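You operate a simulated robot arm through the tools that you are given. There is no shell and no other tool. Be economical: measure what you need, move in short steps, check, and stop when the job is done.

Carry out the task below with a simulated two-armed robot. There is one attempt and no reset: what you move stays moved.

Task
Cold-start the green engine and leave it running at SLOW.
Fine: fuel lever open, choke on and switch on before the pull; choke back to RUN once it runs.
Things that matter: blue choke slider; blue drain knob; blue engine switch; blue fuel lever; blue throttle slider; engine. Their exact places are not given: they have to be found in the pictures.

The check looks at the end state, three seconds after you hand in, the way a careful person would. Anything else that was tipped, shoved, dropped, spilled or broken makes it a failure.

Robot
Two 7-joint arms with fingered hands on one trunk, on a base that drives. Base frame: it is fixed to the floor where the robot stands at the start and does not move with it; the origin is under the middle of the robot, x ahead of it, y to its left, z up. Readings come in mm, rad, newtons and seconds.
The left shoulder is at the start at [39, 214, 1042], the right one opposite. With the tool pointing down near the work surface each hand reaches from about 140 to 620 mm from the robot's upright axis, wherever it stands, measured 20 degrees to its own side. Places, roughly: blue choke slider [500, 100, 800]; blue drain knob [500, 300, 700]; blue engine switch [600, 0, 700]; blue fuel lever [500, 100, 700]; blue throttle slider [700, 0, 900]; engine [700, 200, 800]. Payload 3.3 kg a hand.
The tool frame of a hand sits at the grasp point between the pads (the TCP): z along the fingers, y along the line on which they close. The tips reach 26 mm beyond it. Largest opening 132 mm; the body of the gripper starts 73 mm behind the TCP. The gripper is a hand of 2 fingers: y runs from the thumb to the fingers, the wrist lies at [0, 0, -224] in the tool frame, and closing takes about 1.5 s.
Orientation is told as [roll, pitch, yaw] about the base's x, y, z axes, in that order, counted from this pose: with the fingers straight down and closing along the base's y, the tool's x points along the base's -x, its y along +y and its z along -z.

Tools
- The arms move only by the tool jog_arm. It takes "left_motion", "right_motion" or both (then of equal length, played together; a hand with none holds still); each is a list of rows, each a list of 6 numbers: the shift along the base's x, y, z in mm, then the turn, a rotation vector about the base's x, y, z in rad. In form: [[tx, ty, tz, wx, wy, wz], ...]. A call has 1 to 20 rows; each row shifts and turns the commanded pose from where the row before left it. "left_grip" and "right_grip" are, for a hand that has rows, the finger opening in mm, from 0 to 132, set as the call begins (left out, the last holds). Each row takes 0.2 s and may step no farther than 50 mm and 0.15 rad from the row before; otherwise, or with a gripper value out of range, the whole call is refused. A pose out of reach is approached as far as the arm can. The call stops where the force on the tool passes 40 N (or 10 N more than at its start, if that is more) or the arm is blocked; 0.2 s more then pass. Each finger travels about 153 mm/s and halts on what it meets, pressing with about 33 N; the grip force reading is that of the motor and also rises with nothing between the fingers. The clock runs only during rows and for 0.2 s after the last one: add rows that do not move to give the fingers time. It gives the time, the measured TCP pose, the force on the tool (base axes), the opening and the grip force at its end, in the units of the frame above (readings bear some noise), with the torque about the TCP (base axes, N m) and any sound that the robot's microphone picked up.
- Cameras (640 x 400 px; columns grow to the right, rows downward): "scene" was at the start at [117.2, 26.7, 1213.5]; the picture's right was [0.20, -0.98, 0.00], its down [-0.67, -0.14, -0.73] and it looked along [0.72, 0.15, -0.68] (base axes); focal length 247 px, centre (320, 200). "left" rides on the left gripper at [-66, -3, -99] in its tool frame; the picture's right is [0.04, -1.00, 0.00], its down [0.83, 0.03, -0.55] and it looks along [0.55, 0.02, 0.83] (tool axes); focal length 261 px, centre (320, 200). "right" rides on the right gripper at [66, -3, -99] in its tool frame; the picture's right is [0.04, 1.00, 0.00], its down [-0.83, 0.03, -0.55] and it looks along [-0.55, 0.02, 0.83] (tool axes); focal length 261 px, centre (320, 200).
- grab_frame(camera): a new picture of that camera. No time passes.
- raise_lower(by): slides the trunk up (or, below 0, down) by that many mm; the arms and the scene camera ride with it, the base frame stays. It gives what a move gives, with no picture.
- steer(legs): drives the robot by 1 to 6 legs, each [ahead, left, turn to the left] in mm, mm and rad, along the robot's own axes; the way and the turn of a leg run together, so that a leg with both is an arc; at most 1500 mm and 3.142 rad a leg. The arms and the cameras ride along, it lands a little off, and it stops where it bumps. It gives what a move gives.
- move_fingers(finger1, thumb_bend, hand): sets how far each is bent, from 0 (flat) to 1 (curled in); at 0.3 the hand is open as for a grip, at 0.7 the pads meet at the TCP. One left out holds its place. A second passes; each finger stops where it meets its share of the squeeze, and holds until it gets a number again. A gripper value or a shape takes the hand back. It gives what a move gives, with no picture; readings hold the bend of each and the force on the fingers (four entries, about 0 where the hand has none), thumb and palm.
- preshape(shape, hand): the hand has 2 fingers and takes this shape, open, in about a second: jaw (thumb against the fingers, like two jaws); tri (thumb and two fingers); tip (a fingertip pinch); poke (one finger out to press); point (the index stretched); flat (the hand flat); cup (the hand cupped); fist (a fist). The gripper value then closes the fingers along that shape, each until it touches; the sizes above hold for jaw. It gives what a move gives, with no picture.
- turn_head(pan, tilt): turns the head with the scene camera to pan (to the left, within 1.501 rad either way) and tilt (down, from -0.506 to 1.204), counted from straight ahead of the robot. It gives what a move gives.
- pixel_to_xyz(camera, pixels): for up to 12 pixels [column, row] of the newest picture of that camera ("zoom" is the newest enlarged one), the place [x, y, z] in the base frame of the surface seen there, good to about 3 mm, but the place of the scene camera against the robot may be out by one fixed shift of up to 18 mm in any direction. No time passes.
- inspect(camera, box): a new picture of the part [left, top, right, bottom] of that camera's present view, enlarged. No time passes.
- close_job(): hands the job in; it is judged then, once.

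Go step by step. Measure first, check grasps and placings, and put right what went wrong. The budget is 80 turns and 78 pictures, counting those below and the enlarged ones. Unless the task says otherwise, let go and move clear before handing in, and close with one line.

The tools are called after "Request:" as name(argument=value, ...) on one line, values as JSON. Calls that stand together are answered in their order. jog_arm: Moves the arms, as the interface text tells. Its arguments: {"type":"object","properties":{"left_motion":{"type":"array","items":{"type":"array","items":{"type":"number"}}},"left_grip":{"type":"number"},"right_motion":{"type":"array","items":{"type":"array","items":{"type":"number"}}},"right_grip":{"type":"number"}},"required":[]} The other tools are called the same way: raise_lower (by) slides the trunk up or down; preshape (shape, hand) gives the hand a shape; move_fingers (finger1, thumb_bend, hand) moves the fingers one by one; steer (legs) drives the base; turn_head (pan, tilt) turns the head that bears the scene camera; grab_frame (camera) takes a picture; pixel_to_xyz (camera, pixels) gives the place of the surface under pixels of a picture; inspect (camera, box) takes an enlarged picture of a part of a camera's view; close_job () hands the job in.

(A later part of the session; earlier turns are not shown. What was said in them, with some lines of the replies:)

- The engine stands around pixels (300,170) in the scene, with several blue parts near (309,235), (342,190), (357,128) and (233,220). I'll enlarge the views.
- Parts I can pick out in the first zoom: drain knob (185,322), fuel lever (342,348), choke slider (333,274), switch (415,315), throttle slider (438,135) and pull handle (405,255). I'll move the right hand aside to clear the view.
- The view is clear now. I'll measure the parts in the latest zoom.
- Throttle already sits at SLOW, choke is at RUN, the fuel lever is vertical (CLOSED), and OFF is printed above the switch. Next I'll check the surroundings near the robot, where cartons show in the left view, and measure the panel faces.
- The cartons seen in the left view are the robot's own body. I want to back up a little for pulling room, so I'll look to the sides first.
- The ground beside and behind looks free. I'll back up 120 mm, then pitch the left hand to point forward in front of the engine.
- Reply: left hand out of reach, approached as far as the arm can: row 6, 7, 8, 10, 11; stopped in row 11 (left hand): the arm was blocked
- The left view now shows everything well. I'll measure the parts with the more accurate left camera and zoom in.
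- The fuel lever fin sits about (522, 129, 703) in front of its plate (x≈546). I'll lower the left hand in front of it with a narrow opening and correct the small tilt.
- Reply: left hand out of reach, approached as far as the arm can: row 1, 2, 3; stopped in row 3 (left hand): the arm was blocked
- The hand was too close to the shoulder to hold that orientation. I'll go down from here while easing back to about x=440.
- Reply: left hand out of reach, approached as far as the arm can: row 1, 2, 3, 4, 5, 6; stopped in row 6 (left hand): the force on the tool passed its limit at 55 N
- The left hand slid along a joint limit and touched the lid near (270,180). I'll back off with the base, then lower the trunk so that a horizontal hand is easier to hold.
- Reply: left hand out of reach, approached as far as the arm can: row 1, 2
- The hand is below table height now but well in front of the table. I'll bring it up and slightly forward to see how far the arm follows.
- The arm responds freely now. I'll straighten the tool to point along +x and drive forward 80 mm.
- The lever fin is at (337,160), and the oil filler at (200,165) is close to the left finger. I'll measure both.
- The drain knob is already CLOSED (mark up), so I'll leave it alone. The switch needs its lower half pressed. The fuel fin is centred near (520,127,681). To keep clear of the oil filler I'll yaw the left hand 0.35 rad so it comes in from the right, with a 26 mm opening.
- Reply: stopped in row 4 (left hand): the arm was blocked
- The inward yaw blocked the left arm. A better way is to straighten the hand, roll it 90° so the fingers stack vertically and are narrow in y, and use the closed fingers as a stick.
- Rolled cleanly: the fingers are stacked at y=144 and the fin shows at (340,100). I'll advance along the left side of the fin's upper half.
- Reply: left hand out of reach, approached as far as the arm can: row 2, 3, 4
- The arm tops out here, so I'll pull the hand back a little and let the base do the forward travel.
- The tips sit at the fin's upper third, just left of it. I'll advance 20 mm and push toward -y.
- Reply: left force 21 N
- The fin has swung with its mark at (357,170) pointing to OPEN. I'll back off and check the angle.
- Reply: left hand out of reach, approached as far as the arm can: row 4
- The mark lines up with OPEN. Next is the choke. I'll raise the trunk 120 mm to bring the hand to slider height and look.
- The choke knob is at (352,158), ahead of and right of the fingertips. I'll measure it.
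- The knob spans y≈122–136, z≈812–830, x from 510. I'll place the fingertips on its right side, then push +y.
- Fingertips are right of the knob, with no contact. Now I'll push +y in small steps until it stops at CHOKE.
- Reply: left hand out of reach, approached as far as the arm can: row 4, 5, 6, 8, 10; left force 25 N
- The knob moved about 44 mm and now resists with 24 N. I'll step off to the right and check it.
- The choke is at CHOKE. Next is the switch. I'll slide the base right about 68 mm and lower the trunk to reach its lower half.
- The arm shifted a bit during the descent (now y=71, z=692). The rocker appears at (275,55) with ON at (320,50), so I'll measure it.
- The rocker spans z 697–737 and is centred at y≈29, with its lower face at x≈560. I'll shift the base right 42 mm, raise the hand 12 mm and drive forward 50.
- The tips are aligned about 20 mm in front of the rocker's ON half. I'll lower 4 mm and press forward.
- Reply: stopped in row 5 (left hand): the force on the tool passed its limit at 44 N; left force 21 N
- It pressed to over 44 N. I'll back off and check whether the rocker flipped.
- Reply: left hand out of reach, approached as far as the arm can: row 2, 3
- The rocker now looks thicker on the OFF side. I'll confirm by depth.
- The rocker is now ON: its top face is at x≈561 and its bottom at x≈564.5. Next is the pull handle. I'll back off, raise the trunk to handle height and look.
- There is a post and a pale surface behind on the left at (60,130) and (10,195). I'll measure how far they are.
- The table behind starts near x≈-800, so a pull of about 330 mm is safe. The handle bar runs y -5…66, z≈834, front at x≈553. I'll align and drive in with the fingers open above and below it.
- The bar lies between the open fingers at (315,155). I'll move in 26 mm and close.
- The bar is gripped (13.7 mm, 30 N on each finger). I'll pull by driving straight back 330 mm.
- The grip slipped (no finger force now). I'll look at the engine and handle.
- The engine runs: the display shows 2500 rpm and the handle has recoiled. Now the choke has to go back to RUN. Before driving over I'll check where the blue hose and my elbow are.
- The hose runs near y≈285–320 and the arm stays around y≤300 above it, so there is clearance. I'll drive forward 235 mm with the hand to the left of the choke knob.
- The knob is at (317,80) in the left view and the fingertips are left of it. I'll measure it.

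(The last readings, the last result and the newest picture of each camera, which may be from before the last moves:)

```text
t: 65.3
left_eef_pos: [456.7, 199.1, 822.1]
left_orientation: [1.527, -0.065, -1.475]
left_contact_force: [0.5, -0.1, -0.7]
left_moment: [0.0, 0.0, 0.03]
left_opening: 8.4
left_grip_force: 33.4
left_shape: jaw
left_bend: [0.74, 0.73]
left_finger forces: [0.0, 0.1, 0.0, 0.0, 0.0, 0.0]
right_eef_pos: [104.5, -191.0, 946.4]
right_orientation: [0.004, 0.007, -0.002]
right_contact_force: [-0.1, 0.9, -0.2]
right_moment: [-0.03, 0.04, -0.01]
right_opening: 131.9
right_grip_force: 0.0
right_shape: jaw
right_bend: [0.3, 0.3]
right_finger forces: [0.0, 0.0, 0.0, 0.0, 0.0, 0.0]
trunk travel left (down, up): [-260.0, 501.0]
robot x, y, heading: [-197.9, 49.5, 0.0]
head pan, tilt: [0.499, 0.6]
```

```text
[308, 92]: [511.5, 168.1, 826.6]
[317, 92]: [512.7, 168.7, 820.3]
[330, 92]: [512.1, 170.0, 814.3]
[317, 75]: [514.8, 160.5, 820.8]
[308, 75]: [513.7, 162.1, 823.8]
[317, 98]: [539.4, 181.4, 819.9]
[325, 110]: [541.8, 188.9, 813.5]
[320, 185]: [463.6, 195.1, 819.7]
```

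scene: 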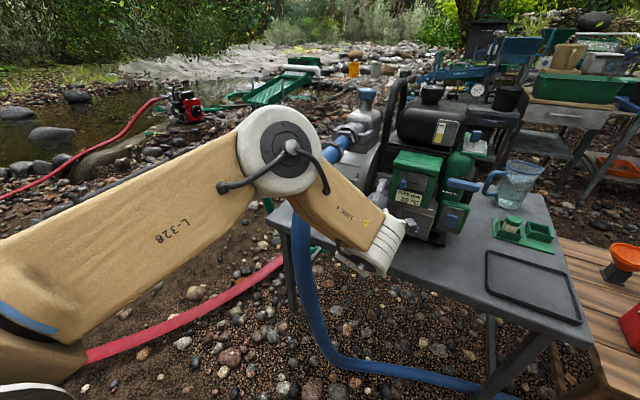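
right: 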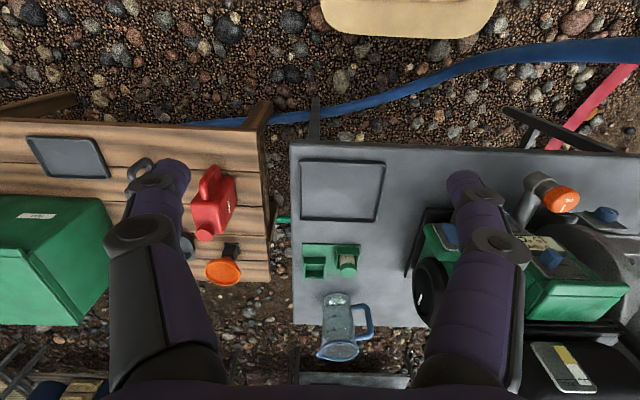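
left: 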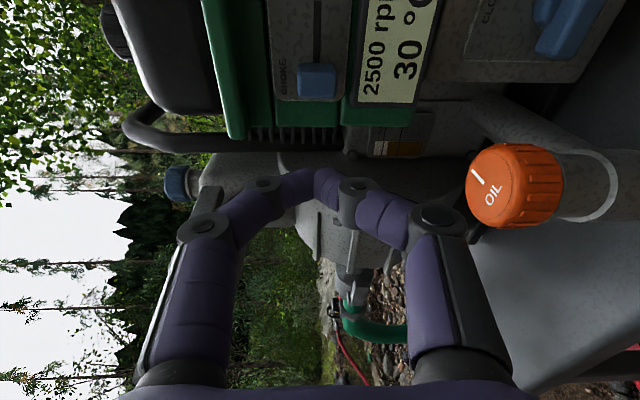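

Knob spans y≈160–174 and the fingertips are at y≈200, so that's clear. I'll drive in 46 mm, then push -y.

Request:
steer(legs=[[47, 0, 0]])

Request:
jog_arm(left_motion=[[2, -6, 0, 0, 0, 0], [0, -8, 0, 0, 0, 0], [0, -8, 0, 0, 0, 0], [0, -8, 0, 0, 0, 0], [0, -8, 0, 0, 0, 0], [0, -6, 0, 0, 0, 0], [0, -4, 0, 0, 0, 0]])

Request:
grab_frame(camera="left")

```text
t: 66.2
left_eef_pos: [503.7, 198.6, 822.1]
left_orientation: [1.525, -0.066, -1.474]
left_contact_force: [-1.1, 0.3, -0.8]
left_moment: [-0.01, 0.02, 0.01]
left_opening: 8.6
left_grip_force: 32.5
left_shape: jaw
left_bend: [0.74, 0.73]
left_finger forces: [0.0, 0.0, 0.1, 0.0, 0.1, 0.0]
right_eef_pos: [152.3, -190.9, 945.1]
right_orientation: [0.0, 0.008, 0.001]
right_contact_force: [-0.2, -0.6, -0.1]
right_moment: [-0.01, -0.01, 0.01]
right_opening: 132.1
right_grip_force: 0.1
right_shape: jaw
right_bend: [0.3, 0.3]
right_finger forces: [0.0, 0.0, 0.0, 0.1, 0.0, 0.1]
trunk travel left (down, up): [-260.0, 501.0]
robot x, y, heading: [-148.7, 51.8, 0.001]
head pan, tilt: [0.499, 0.6]
```

```text
t: 67.8
left_eef_pos: [505.2, 150.9, 823.0]
left_orientation: [1.526, -0.064, -1.474]
left_contact_force: [0.8, -0.3, 0.0]
left_moment: [0.01, 0.0, 0.02]
left_opening: 8.7
left_grip_force: 32.7
left_shape: jaw
left_bend: [0.74, 0.73]
left_finger forces: [0.0, 0.0, 0.0, 0.0, 0.1, 0.1]
right_eef_pos: [152.4, -190.7, 946.1]
right_orientation: [0.003, 0.006, -0.001]
right_contact_force: [0.1, 0.6, 0.3]
right_moment: [0.03, -0.02, -0.01]
right_opening: 132.0
right_grip_force: 0.0
right_shape: jaw
right_bend: [0.3, 0.3]
right_finger forces: [0.1, 0.1, 0.0, 0.1, 0.0, 0.0]
trunk travel left (down, up): [-260.0, 501.0]
robot x, y, heading: [-150.7, 50.2, 0.002]
head pan, tilt: [0.499, 0.6]
```

```text
22 pictures are left
```

left: 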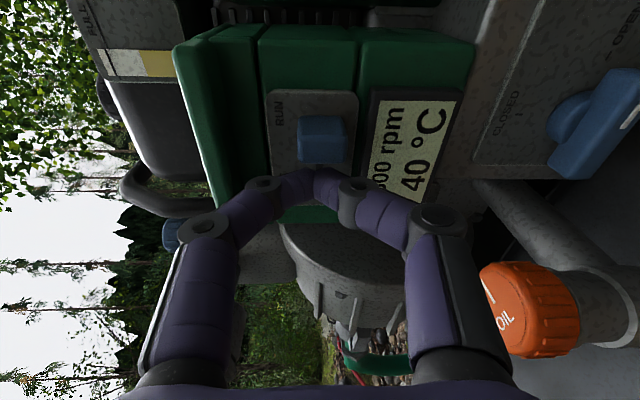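

The knob is nearly at RUN with no stop force yet. I'll push a few mm more until it resists.

Request:
jog_arm(left_motion=[[0, -4, 0, 0, 0, 0], [0, -4, 0, 0, 0, 0], [0, -3, 0, 0, 0, 0], [0, -3, 0, 0, 0, 0]])

Request:
inspect(camera="left", box=[220, 60, 480, 220])

```text
t: 68.8
left_eef_pos: [510.7, 152.3, 824.6]
left_orientation: [1.529, -0.073, -1.449]
left_contact_force: [-0.1, 0.4, -0.2]
left_moment: [-0.01, -0.04, 0.03]
left_opening: 8.6
left_grip_force: 33.5
left_shape: jaw
left_bend: [0.74, 0.73]
left_finger forces: [0.0, 0.0, 0.0, 0.1, 0.1, 0.0]
right_eef_pos: [150.6, -191.0, 945.9]
right_orientation: [0.004, 0.008, 0.0]
right_contact_force: [-0.5, -0.2, 1.0]
right_moment: [-0.02, 0.0, -0.03]
right_opening: 132.0
right_grip_force: 0.1
right_shape: jaw
right_bend: [0.3, 0.3]
right_finger forces: [0.0, 0.0, 0.1, 0.1, 0.0, 0.1]
trunk travel left (down, up): [-260.0, 501.0]
robot x, y, heading: [-153.8, 49.0, 0.003]
head pan, tilt: [0.499, 0.6]
```

```text
2.46 times, centred on (350, 140) of left
```

zoom: 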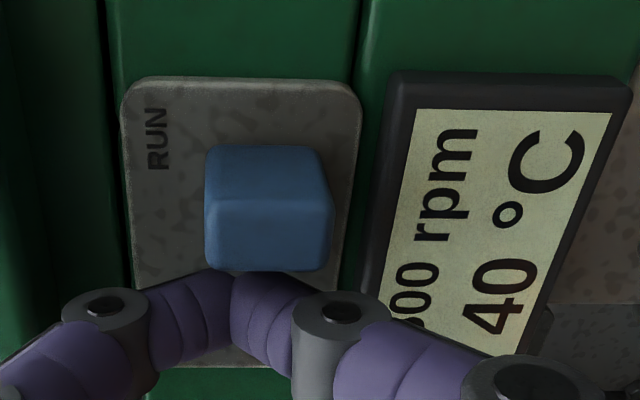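

The arm is at a joint limit sideways, so I'll nudge the base right 9 mm.

Request:
steer(legs=[[0, -9, 0]])

Request:
inspect(camera="left", box=[220, 60, 480, 220])

Request:
pixel_to_xyz(camera="zoom", pixels=[[270, 170], [270, 220], [270, 260]])

```text
t: 69.6
left_eef_pos: [510.2, 144.3, 821.6]
left_orientation: [1.525, -0.067, -1.448]
left_contact_force: [0.8, 5.4, 3.0]
left_moment: [0.06, 0.0, 0.04]
left_opening: 8.6
left_grip_force: 32.9
left_shape: jaw
left_bend: [0.74, 0.73]
left_finger forces: [0.1, 0.1, 0.0, 0.0, 0.1, 0.1]
right_eef_pos: [152.0, -198.5, 945.6]
right_orientation: [0.002, 0.007, 0.0]
right_contact_force: [-0.6, 0.3, 0.6]
right_moment: [-0.02, 0.05, 0.01]
right_opening: 132.1
right_grip_force: 0.1
right_shape: jaw
right_bend: [0.3, 0.3]
right_finger forces: [0.0, 0.0, 0.1, 0.0, 0.0, 0.0]
trunk travel left (down, up): [-260.0, 501.0]
robot x, y, heading: [-153.7, 42.3, 0.002]
head pan, tilt: [0.499, 0.6]
```

```text
2.46 times, centred on (350, 140) of left
```

zoom: 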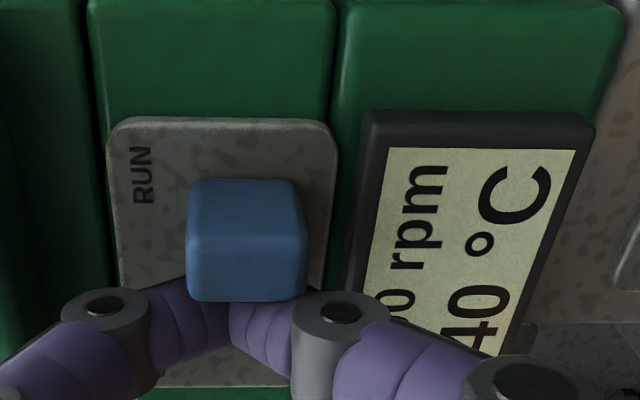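

```text
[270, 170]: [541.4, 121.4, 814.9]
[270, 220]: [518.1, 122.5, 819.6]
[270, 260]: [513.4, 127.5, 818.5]
```

The knob is back at about its original RUN position (y≈121–134), with 5 N of contact. One more 4 mm nudge will seat it, then I'll back out and check.

Request:
steer(legs=[[0, -4, 0]])

Request:
steer(legs=[[0, 15, 0], [-120, 0, 0]])

Request:
inspect(camera="left", box=[240, 60, 460, 220])

Request:
inspect(camera="scene", box=[340, 80, 500, 240])

```text
t: 70.3
left_eef_pos: [511.3, 142.5, 820.3]
left_orientation: [1.524, -0.066, -1.443]
left_contact_force: [-0.1, 6.8, -0.6]
left_moment: [0.07, 0.01, 0.06]
left_opening: 8.3
left_grip_force: 32.9
left_shape: jaw
left_bend: [0.74, 0.73]
left_finger forces: [0.0, 0.0, 0.0, 0.1, 0.0, 0.0]
right_eef_pos: [150.6, -202.9, 945.1]
right_orientation: [0.002, 0.008, 0.0]
right_contact_force: [0.5, 0.6, -0.7]
right_moment: [-0.01, 0.02, -0.03]
right_opening: 131.9
right_grip_force: 0.0
right_shape: jaw
right_bend: [0.3, 0.3]
right_finger forces: [0.0, 0.0, 0.1, 0.0, 0.1, 0.1]
trunk travel left (down, up): [-260.0, 501.0]
robot x, y, heading: [-150.7, 37.3, -0.0]
head pan, tilt: [0.499, 0.6]
```

```text
t: 71.9
left_eef_pos: [387.7, 157.6, 821.0]
left_orientation: [1.526, -0.065, -1.442]
left_contact_force: [0.5, 0.5, -0.5]
left_moment: [-0.03, -0.01, -0.03]
left_opening: 8.4
left_grip_force: 32.8
left_shape: jaw
left_bend: [0.74, 0.73]
left_finger forces: [0.1, 0.1, 0.0, 0.1, 0.0, 0.1]
right_eef_pos: [28.2, -189.8, 945.5]
right_orientation: [0.004, 0.006, 0.001]
right_contact_force: [-0.3, -0.6, -0.4]
right_moment: [-0.01, -0.01, 0.0]
right_opening: 131.9
right_grip_force: 0.0
right_shape: jaw
right_bend: [0.3, 0.3]
right_finger forces: [0.0, 0.0, 0.1, 0.0, 0.0, 0.0]
trunk travel left (down, up): [-260.0, 501.0]
robot x, y, heading: [-276.4, 50.7, -0.003]
head pan, tilt: [0.499, 0.6]
```

```text
2.50 times, centred on (350, 140) of left
```

zoom: 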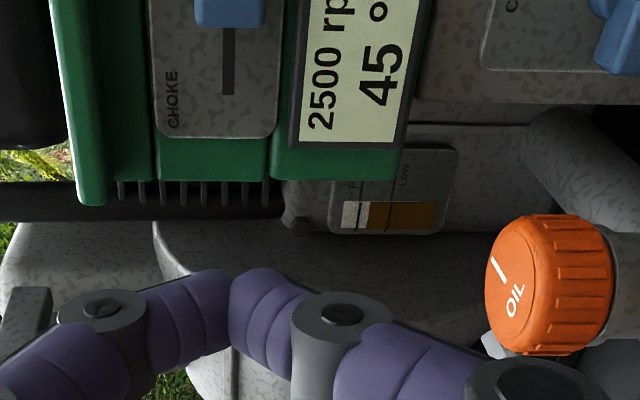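

```text
2.50 times, centred on (420, 160) of scene
```

zoom: 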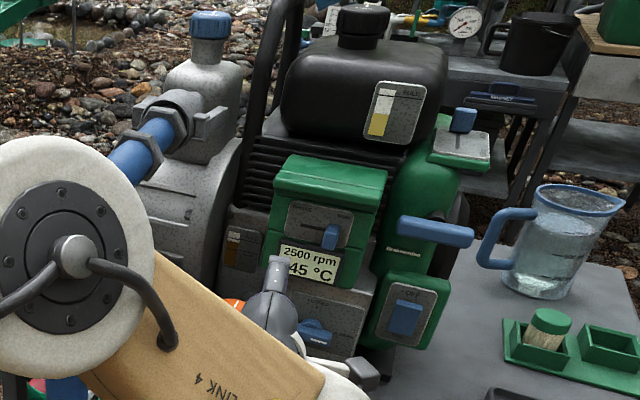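

The engine holds 2500 rpm with the choke at RUN. I'll check the throttle position more closely.

Request:
inspect(camera="scene", box=[420, 115, 470, 155])

Request:
pixel_to_xyz(camera="zoom", pixels=[[320, 200], [340, 260], [420, 300]])

```text
10.00 times, centred on (445, 135) of scene
```

zoom: 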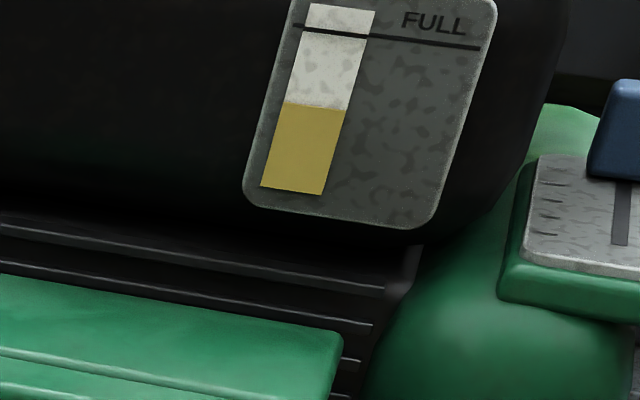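

```text
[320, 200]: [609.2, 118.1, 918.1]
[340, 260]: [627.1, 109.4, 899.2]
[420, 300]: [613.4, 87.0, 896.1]
```

Request:
inspect(camera="scene", box=[460, 110, 510, 150])

Request:
raise_lower(by=250)

Request:
grab_frame(camera="scene")

```text
10.00 times, centred on (485, 130) of scene
```

zoom: 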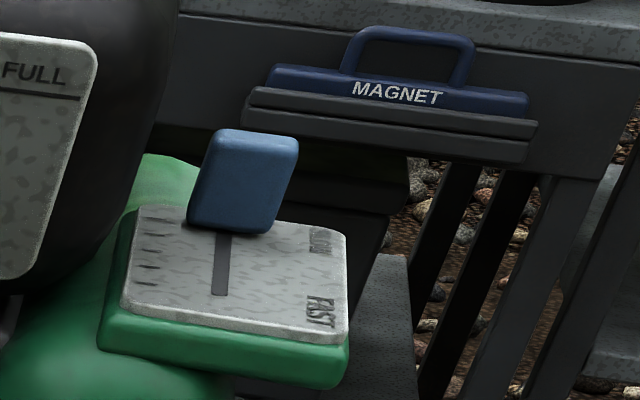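

```text
t: 74.5
left_eef_pos: [387.8, 158.4, 1072.0]
left_orientation: [1.524, -0.067, -1.441]
left_contact_force: [0.4, -0.3, 0.0]
left_moment: [-0.03, 0.01, -0.02]
left_opening: 8.4
left_grip_force: 33.3
left_shape: jaw
left_bend: [0.74, 0.73]
left_finger forces: [0.1, 0.1, 0.0, 0.0, 0.1, 0.0]
right_eef_pos: [28.0, -188.8, 1194.9]
right_orientation: [0.001, 0.009, 0.001]
right_contact_force: [0.9, 0.3, 0.8]
right_moment: [-0.01, -0.01, -0.05]
right_opening: 131.9
right_grip_force: 0.2
right_shape: jaw
right_bend: [0.3, 0.3]
right_finger forces: [0.0, 0.0, 0.0, 0.1, 0.0, 0.1]
trunk travel left (down, up): [-510.0, 251.0]
robot x, y, heading: [-275.3, 52.6, -0.003]
head pan, tilt: [0.499, 0.6]
```

```text
15 pictures are left
```

scene: 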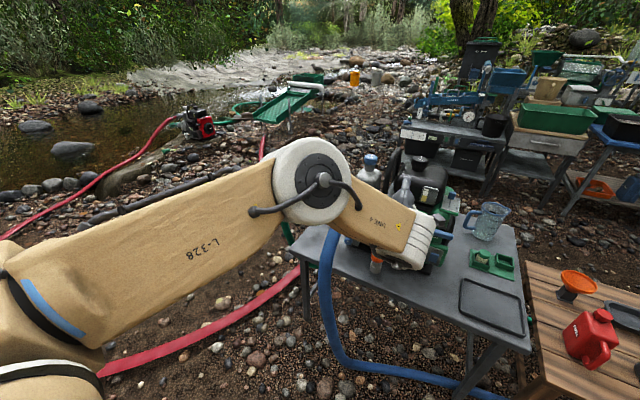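

I'll inspect the throttle plate from this higher view.

Request:
inspect(camera="scene", box=[425, 180, 475, 220])

Request:
inspect(camera="left", box=[300, 0, 640, 200])

```text
10.00 times, centred on (450, 200) of scene
```

zoom: 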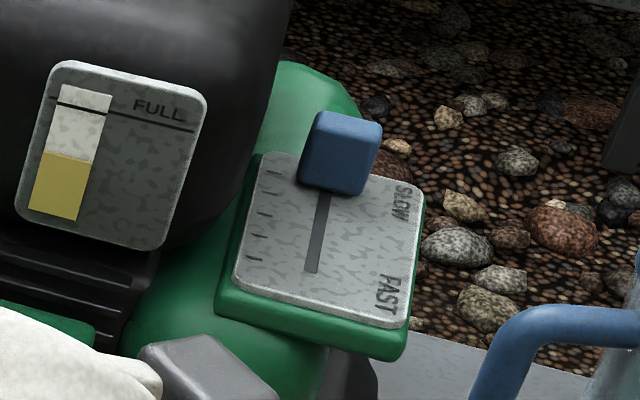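

```text
1.88 times, centred on (470, 100) of left
```

zoom: 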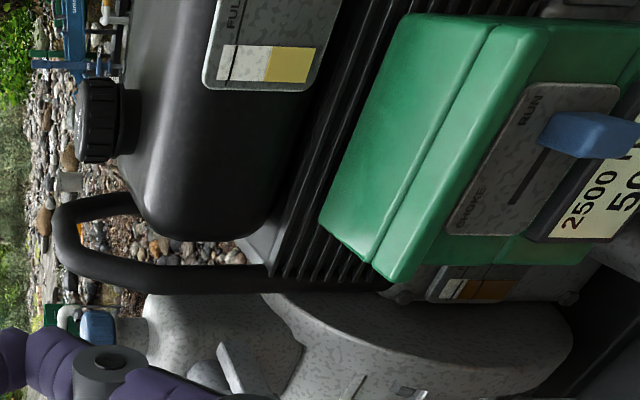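

The throttle knob lines up with the SLOW tick, the choke is at RUN, and the engine holds 2500 rpm. The hands are clear, so I'm handing in.

Request:
close_job()

```text
The job is handed in.
```

The green engine started on the first pull and was running at 2500 rpm when I handed in. Fuel is OPEN, the switch is ON and the choke is back at RUN. The throttle was already at SLOW and the drain knob already CLOSED, so I touched neither. During setup the left hand bumped the engine's green lid with a force reading of 55 N. I saw no damage or movement from it.
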